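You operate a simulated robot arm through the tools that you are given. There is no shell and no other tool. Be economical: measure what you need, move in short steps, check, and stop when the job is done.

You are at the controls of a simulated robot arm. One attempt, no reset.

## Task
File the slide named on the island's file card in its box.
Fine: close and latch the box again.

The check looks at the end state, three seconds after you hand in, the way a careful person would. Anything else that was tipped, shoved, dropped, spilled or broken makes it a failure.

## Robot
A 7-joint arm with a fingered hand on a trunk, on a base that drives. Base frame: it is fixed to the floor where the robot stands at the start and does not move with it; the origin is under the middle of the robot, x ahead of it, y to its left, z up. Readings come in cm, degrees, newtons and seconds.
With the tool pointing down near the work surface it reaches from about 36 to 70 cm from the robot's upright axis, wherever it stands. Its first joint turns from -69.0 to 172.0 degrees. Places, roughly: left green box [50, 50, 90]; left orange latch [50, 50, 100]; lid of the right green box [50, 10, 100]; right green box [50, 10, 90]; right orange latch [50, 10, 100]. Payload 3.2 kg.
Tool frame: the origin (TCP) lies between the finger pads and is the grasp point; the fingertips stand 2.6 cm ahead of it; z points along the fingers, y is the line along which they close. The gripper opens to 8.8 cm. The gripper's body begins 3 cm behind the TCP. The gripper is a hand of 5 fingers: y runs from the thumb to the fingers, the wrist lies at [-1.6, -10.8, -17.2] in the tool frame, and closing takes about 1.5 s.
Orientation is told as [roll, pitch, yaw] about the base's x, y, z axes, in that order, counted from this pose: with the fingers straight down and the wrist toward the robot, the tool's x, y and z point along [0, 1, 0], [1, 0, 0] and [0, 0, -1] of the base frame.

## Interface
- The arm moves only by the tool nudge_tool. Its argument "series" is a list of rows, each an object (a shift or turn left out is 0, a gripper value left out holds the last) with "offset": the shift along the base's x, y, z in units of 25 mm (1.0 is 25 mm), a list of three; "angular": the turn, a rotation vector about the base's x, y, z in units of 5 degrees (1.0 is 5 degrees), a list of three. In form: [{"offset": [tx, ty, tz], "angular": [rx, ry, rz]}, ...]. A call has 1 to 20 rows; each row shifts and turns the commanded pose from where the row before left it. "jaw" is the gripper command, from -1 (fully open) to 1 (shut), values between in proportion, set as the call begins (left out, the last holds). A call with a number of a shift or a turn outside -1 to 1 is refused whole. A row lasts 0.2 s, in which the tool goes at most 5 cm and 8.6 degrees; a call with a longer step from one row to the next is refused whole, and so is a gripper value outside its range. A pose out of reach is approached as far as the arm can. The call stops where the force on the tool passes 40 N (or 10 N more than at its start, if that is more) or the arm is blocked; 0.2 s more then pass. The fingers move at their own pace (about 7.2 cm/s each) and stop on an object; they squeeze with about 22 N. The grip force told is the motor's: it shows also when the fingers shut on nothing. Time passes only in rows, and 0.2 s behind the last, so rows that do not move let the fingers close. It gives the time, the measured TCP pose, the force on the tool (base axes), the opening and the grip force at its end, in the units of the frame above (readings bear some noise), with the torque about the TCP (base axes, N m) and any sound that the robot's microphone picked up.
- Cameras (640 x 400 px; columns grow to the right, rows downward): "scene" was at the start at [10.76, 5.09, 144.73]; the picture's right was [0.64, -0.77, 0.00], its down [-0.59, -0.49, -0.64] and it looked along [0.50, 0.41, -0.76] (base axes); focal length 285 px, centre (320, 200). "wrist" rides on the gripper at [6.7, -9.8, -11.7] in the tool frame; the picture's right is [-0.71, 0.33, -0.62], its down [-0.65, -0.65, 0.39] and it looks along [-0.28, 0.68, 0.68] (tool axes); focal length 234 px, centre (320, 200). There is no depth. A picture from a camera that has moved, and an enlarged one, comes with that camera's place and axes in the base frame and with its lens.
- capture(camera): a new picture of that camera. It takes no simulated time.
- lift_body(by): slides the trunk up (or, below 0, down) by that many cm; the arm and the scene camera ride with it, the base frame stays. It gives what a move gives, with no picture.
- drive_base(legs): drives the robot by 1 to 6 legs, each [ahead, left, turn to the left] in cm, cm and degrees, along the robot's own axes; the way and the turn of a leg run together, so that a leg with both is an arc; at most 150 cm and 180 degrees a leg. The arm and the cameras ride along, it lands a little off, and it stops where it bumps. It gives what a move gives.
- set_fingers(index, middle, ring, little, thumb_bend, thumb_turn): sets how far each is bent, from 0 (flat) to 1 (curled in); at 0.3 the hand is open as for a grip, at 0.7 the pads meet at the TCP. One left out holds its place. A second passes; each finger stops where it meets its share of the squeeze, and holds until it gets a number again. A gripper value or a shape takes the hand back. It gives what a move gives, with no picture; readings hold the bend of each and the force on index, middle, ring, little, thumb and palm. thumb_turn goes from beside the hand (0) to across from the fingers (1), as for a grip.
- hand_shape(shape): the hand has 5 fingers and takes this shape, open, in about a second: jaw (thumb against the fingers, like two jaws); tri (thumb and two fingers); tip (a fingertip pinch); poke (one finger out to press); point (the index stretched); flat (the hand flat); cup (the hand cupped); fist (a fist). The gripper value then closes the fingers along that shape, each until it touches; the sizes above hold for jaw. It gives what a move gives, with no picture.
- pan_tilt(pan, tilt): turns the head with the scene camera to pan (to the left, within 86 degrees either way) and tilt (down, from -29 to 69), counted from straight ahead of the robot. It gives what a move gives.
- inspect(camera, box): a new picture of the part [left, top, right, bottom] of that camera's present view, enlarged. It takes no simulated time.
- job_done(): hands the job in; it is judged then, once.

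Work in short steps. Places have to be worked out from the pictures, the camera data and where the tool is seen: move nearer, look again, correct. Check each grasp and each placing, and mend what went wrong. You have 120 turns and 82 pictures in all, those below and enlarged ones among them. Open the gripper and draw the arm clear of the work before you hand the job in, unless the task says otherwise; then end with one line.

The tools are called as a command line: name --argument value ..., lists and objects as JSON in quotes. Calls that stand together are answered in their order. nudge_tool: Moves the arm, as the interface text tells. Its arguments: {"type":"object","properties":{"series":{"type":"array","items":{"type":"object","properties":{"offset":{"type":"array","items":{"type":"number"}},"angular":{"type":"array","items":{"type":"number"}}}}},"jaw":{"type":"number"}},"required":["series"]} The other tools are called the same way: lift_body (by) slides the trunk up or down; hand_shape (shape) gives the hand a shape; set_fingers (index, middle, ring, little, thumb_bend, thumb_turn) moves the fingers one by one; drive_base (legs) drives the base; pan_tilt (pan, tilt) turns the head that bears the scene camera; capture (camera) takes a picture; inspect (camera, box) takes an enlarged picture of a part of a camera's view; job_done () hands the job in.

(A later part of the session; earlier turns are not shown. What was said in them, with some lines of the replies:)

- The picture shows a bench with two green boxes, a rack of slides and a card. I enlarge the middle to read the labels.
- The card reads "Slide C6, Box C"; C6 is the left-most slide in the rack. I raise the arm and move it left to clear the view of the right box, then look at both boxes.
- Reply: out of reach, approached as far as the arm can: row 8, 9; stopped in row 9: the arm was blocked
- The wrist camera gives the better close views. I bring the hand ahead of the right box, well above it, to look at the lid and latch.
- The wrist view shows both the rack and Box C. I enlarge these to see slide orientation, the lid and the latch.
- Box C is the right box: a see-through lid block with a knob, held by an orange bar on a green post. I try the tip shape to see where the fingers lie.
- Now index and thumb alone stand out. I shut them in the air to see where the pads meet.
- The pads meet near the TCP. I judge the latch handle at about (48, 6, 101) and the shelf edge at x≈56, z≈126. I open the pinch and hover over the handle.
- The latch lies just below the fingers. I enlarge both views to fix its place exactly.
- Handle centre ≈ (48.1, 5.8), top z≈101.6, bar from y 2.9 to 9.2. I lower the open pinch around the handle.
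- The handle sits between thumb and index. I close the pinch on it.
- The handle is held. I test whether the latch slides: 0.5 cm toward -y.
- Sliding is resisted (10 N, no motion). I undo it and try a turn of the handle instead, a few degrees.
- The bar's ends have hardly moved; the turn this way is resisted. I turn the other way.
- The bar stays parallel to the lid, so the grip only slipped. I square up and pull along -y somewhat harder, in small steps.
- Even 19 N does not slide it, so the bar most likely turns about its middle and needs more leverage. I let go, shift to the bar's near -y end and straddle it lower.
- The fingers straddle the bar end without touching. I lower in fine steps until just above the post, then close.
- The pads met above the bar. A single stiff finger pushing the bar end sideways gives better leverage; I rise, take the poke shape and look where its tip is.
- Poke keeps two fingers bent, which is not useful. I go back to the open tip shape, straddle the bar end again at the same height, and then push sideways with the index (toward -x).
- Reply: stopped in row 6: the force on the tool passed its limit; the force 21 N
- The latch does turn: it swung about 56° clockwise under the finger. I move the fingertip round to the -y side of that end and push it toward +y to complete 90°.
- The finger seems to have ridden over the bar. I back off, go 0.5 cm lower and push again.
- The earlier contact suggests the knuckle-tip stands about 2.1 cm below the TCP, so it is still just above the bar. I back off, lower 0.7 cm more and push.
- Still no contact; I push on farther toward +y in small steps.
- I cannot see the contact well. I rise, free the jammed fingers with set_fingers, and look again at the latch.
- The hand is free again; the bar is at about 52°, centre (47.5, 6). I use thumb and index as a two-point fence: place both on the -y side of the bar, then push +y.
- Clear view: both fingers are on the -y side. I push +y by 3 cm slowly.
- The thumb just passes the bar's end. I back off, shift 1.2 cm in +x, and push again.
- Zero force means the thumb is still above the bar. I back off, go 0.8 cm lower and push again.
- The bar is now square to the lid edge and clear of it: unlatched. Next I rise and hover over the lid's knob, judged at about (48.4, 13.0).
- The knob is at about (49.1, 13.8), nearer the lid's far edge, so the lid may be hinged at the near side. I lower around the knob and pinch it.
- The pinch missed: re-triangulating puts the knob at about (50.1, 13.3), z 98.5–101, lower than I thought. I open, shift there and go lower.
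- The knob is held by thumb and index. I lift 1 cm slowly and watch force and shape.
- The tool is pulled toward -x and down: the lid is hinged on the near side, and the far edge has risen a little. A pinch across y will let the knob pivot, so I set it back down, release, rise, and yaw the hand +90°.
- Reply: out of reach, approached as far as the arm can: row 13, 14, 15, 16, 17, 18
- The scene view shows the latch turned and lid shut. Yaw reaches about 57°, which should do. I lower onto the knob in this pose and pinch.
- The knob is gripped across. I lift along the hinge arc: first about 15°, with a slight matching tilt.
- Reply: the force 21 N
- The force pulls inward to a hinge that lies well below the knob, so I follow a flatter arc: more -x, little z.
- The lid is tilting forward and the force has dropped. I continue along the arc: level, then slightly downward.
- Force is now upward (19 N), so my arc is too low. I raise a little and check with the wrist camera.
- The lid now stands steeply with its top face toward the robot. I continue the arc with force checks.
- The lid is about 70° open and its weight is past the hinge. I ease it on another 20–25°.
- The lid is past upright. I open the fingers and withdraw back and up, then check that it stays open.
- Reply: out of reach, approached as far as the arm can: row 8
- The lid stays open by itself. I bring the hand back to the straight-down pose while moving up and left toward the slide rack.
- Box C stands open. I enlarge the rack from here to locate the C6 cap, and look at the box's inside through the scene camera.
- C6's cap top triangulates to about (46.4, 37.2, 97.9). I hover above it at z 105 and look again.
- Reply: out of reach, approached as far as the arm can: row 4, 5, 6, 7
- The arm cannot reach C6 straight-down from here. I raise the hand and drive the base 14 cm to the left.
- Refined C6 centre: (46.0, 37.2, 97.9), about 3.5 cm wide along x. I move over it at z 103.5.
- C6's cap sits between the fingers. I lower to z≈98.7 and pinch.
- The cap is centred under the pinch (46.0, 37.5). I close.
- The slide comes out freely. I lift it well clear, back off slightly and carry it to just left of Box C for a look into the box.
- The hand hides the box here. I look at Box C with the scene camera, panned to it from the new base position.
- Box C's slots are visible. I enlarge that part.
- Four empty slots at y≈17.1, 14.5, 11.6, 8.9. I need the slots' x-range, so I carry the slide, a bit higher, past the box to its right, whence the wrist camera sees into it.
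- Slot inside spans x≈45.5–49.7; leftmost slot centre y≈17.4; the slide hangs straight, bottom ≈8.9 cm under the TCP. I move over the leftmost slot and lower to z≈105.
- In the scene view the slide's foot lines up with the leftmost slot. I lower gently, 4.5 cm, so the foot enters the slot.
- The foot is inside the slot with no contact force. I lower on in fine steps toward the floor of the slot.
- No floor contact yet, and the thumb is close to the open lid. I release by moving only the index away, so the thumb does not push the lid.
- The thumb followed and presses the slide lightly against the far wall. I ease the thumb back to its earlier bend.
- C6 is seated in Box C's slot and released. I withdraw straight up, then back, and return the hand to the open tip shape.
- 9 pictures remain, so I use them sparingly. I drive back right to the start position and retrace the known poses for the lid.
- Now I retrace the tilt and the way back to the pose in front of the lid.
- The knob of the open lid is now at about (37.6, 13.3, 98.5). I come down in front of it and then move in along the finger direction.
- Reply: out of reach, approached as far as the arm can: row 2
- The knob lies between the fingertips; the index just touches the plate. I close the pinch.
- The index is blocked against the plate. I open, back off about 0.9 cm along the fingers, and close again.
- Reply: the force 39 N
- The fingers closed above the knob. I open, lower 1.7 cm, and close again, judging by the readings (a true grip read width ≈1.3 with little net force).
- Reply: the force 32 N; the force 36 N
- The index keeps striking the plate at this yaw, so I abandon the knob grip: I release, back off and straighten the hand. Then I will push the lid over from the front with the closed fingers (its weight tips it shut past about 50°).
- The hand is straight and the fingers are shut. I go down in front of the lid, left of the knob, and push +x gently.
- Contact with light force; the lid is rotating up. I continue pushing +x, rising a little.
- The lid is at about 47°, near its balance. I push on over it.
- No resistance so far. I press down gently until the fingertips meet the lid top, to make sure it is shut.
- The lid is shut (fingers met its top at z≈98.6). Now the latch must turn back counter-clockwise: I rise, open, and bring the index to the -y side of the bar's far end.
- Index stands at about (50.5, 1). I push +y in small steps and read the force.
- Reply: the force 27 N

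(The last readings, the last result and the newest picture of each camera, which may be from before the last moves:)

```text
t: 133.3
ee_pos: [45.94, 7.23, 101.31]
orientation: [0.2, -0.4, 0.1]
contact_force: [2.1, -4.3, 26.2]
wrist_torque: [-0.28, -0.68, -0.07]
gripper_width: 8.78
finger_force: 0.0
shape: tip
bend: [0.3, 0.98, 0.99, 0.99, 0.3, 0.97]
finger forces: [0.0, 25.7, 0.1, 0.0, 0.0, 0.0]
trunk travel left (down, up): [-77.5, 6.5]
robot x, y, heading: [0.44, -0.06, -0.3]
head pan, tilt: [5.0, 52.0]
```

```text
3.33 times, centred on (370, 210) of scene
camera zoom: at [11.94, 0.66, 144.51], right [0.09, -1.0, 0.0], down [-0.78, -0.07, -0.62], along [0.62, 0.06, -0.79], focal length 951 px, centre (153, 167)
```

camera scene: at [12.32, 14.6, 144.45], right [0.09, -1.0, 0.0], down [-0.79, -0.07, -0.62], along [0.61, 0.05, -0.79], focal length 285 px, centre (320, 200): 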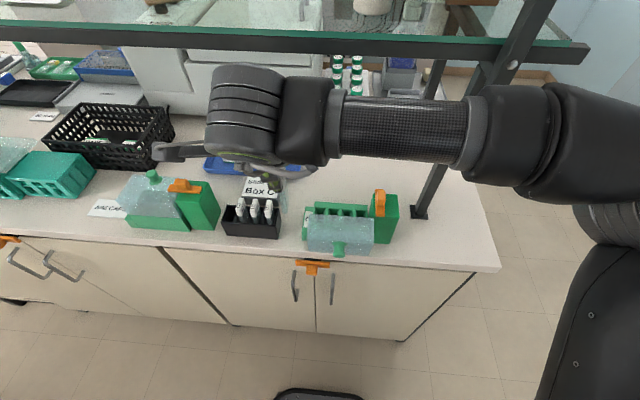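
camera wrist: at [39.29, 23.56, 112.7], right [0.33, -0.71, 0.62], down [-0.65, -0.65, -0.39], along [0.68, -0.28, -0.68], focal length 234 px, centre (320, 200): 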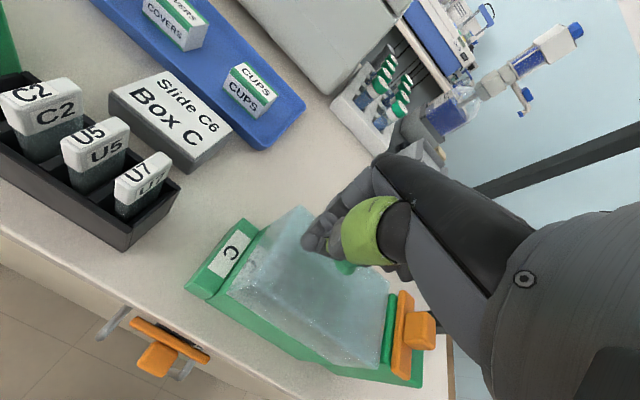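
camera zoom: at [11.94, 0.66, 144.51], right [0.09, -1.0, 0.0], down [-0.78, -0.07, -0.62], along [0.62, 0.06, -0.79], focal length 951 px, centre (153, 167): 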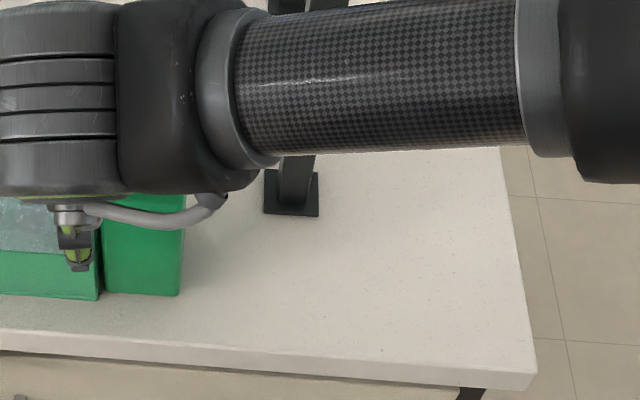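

The curled middle finger rests on the handle (26 N), so I lift off. I then use the shut pinch from the +x side, where the curled fingers stay clear of the handle, to push the bar end toward -x.

nudge_tool --series '[{"offset": [0, 0, 0.4]}, {"offset": [0, 0, 0.8]}, {"offset": [0, 0, 0.8]}, {"offset": [0.7, 0.2, 0]}, {"offset": [0.7, 0.2, 0]}, {"offset": [0.7, 0.2, 0]}, {"offset": [0.6, 0, 0]}, {}, {}]'

nudge_tool --series '[{}, {}, {}, {}, {}, {}]' --jaw 1

inspect --camera "wrist" --box '[200, 170, 380, 330]'

```text
t: 135.3
ee_pos: [53.08, 8.73, 105.83]
orientation: [0.0, 0.0, 0.2]
contact_force: [-0.2, -0.5, 0.8]
wrist_torque: [0.01, 0.04, -0.02]
gripper_width: 8.79
finger_force: 0.0
shape: tip
bend: [0.3, 0.98, 0.99, 0.99, 0.3, 0.97]
finger forces: [0.0, 0.0, 0.0, 0.1, 0.0, 0.0]
trunk travel left (down, up): [-77.5, 6.5]
robot x, y, heading: [-0.2, 0.04, -0.1]
head pan, tilt: [5.0, 52.0]
```

```text
t: 136.7
ee_pos: [52.91, 8.68, 105.97]
orientation: [0.1, 0.0, 0.0]
contact_force: [0.3, -0.6, -0.2]
wrist_torque: [0.0, 0.01, 0.03]
gripper_width: 0.0
finger_force: 22.1
shape: tip
bend: [0.7, 1.0, 1.0, 1.0, 0.82, 1.0]
finger forces: [0.1, 0.1, 0.0, 0.0, 0.1, 0.0]
trunk travel left (down, up): [-77.5, 6.5]
robot x, y, heading: [-0.1, 0.5, -0.1]
head pan, tilt: [5.0, 52.0]
```

```text
2.50 times, centred on (290, 250) of wrist
camera zoom: at [43.26, 15.48, 117.66], right [0.33, -0.71, 0.62], down [-0.65, -0.65, -0.39], along [0.68, -0.28, -0.68], focal length 585 px, centre (395, 75)
```

zoom: 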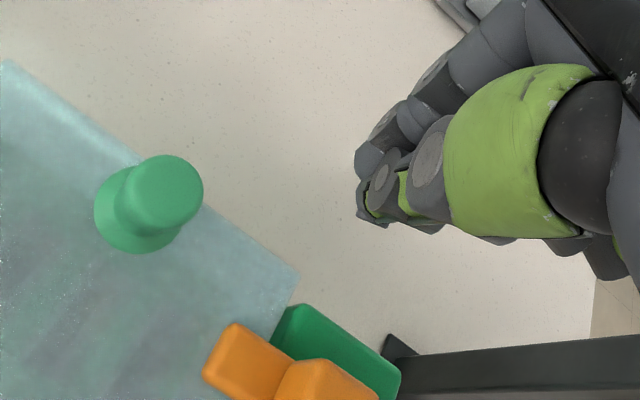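

The bar already reaches over the lid again, perhaps a few degrees short. I lower the shut pinch beside its end and give a gentle push toward -x to the stop.

nudge_tool --series '[{"offset": [0, 0, -0.8]}, {"offset": [0, 0, -0.6]}, {"offset": [0, 0, -0.5]}]'

nudge_tool --series '[{"offset": [-0.3, 0, 0]}, {"offset": [-0.3, 0, 0]}, {"offset": [-0.3, 0, 0]}, {"offset": [-0.2, 0, 0]}, {"offset": [-0.15, 0, 0]}]'

```text
t: 137.5
ee_pos: [52.91, 8.88, 101.18]
orientation: [0.0, 0.0, 0.2]
contact_force: [0.8, 0.4, -0.5]
wrist_torque: [-0.01, -0.01, 0.0]
gripper_width: 0.0
finger_force: 21.9
shape: tip
bend: [0.7, 1.0, 1.0, 1.0, 0.82, 1.0]
finger forces: [0.0, 0.1, 0.0, 0.0, 0.0, 0.0]
trunk travel left (down, up): [-77.5, 6.5]
robot x, y, heading: [-0.19, 0.46, 0.1]
head pan, tilt: [5.0, 52.0]
```

```text
t: 138.7
ee_pos: [49.67, 8.76, 101.08]
orientation: [-0.1, 0.0, 0.2]
contact_force: [0.7, -0.7, -0.5]
wrist_torque: [-0.03, 0.01, 0.03]
gripper_width: 0.0
finger_force: 22.0
shape: tip
bend: [0.71, 1.0, 1.0, 1.0, 0.85, 1.0]
finger forces: [0.0, 0.0, 0.1, 0.0, 0.0, 0.0]
trunk travel left (down, up): [-77.5, 6.5]
robot x, y, heading: [-0.16, 0.24, 0.1]
head pan, tilt: [5.0, 52.0]
```

Thumb bend shifted a little, so contact may have begun. I nudge on in fine steps until force shows.

nudge_tool --series '[{"offset": [-0.12, 0, 0]}, {"offset": [-0.12, 0, 0]}]'

```text
t: 139.3
ee_pos: [49.37, 8.93, 101.22]
orientation: [0.0, 0.1, 0.0]
contact_force: [5.7, 1.5, 1.0]
wrist_torque: [-0.04, -0.04, 0.01]
gripper_width: 0.0
finger_force: 22.0
shape: tip
bend: [0.71, 1.0, 1.0, 1.0, 0.85, 1.0]
finger forces: [0.1, 0.0, 0.0, 0.1, 0.1, 0.0]
trunk travel left (down, up): [-77.5, 6.5]
robot x, y, heading: [0.49, -0.15, 0.1]
head pan, tilt: [5.0, 52.0]
```

It now meets the stop with a 6 N reaction: latched. I back off, rise clear, retract toward the robot, open the hand and take the last picture.

nudge_tool --series '[{"offset": [0.4, 0, 0]}, {"offset": [0.4, 0, 0.1]}, {"offset": [0, 0, 0.8]}, {"offset": [0, 0, 0.8]}, {"offset": [0, 0, 0.8]}, {"offset": [-0.5, 0, 0.6]}, {"offset": [-0.9, 0, 0.6]}, {"offset": [-0.9, -0.2, 0.3]}, {"offset": [-0.9, -0.2, 0]}, {"offset": [-0.9, -0.4, 0]}, {"offset": [-0.9, -0.4, 0]}, {"offset": [-0.9, -0.4, 0]}, {"offset": [-0.4, -0.4, 0]}]'

nudge_tool --series '[{}, {}, {}, {}, {}]' --jaw -1

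capture --camera "wrist"

```text
t: 142.1
ee_pos: [35.45, 3.81, 111.22]
orientation: [0.0, 0.0, 0.1]
contact_force: [-0.5, 1.1, 0.4]
wrist_torque: [0.0, 0.01, -0.01]
gripper_width: 0.01
finger_force: 21.7
shape: tip
bend: [0.71, 1.0, 1.0, 1.0, 0.85, 1.0]
finger forces: [0.0, 0.0, 0.0, 0.0, 0.0, 0.0]
trunk travel left (down, up): [-77.5, 6.5]
robot x, y, heading: [0.06, 0.18, -0.1]
head pan, tilt: [5.0, 52.0]
```

```text
t: 143.3
ee_pos: [35.5, 3.74, 111.15]
orientation: [0.0, 0.0, 0.0]
contact_force: [-0.2, 0.0, 0.0]
wrist_torque: [0.01, 0.0, 0.04]
gripper_width: 8.77
finger_force: 0.1
shape: tip
bend: [0.3, 0.98, 0.99, 0.99, 0.3, 0.97]
finger forces: [0.0, 0.1, 0.0, 0.0, 0.0, 0.1]
trunk travel left (down, up): [-77.5, 6.5]
robot x, y, heading: [-0.16, 0.33, -0.0]
head pan, tilt: [5.0, 52.0]
```

```text
0 pictures are left
camera wrist: at [25.82, 10.64, 122.84], right [0.33, -0.71, 0.62], down [-0.65, -0.65, -0.39], along [0.68, -0.28, -0.68], focal length 234 px, centre (320, 200)
```

wrist: 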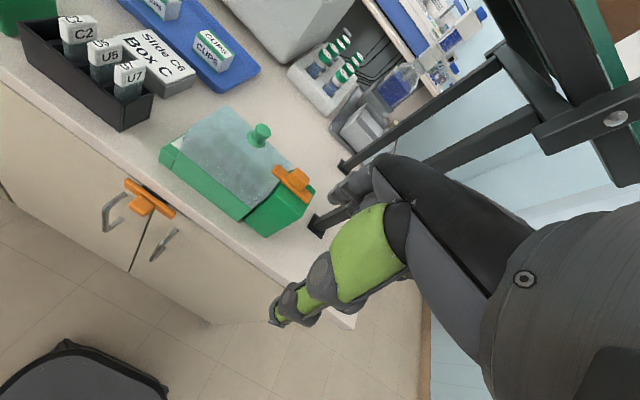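

The last picture shows the lid closed with the orange bar lying across its edge as at the start. The rack still holds C2, U5 and U7, and the arm is clear with the hand open, so I hand in.

job_done

```text
The job is handed in.
```

Slide C6 is filed in Box C, the lid is closed and latched again, and nothing else looked disturbed in the last picture.
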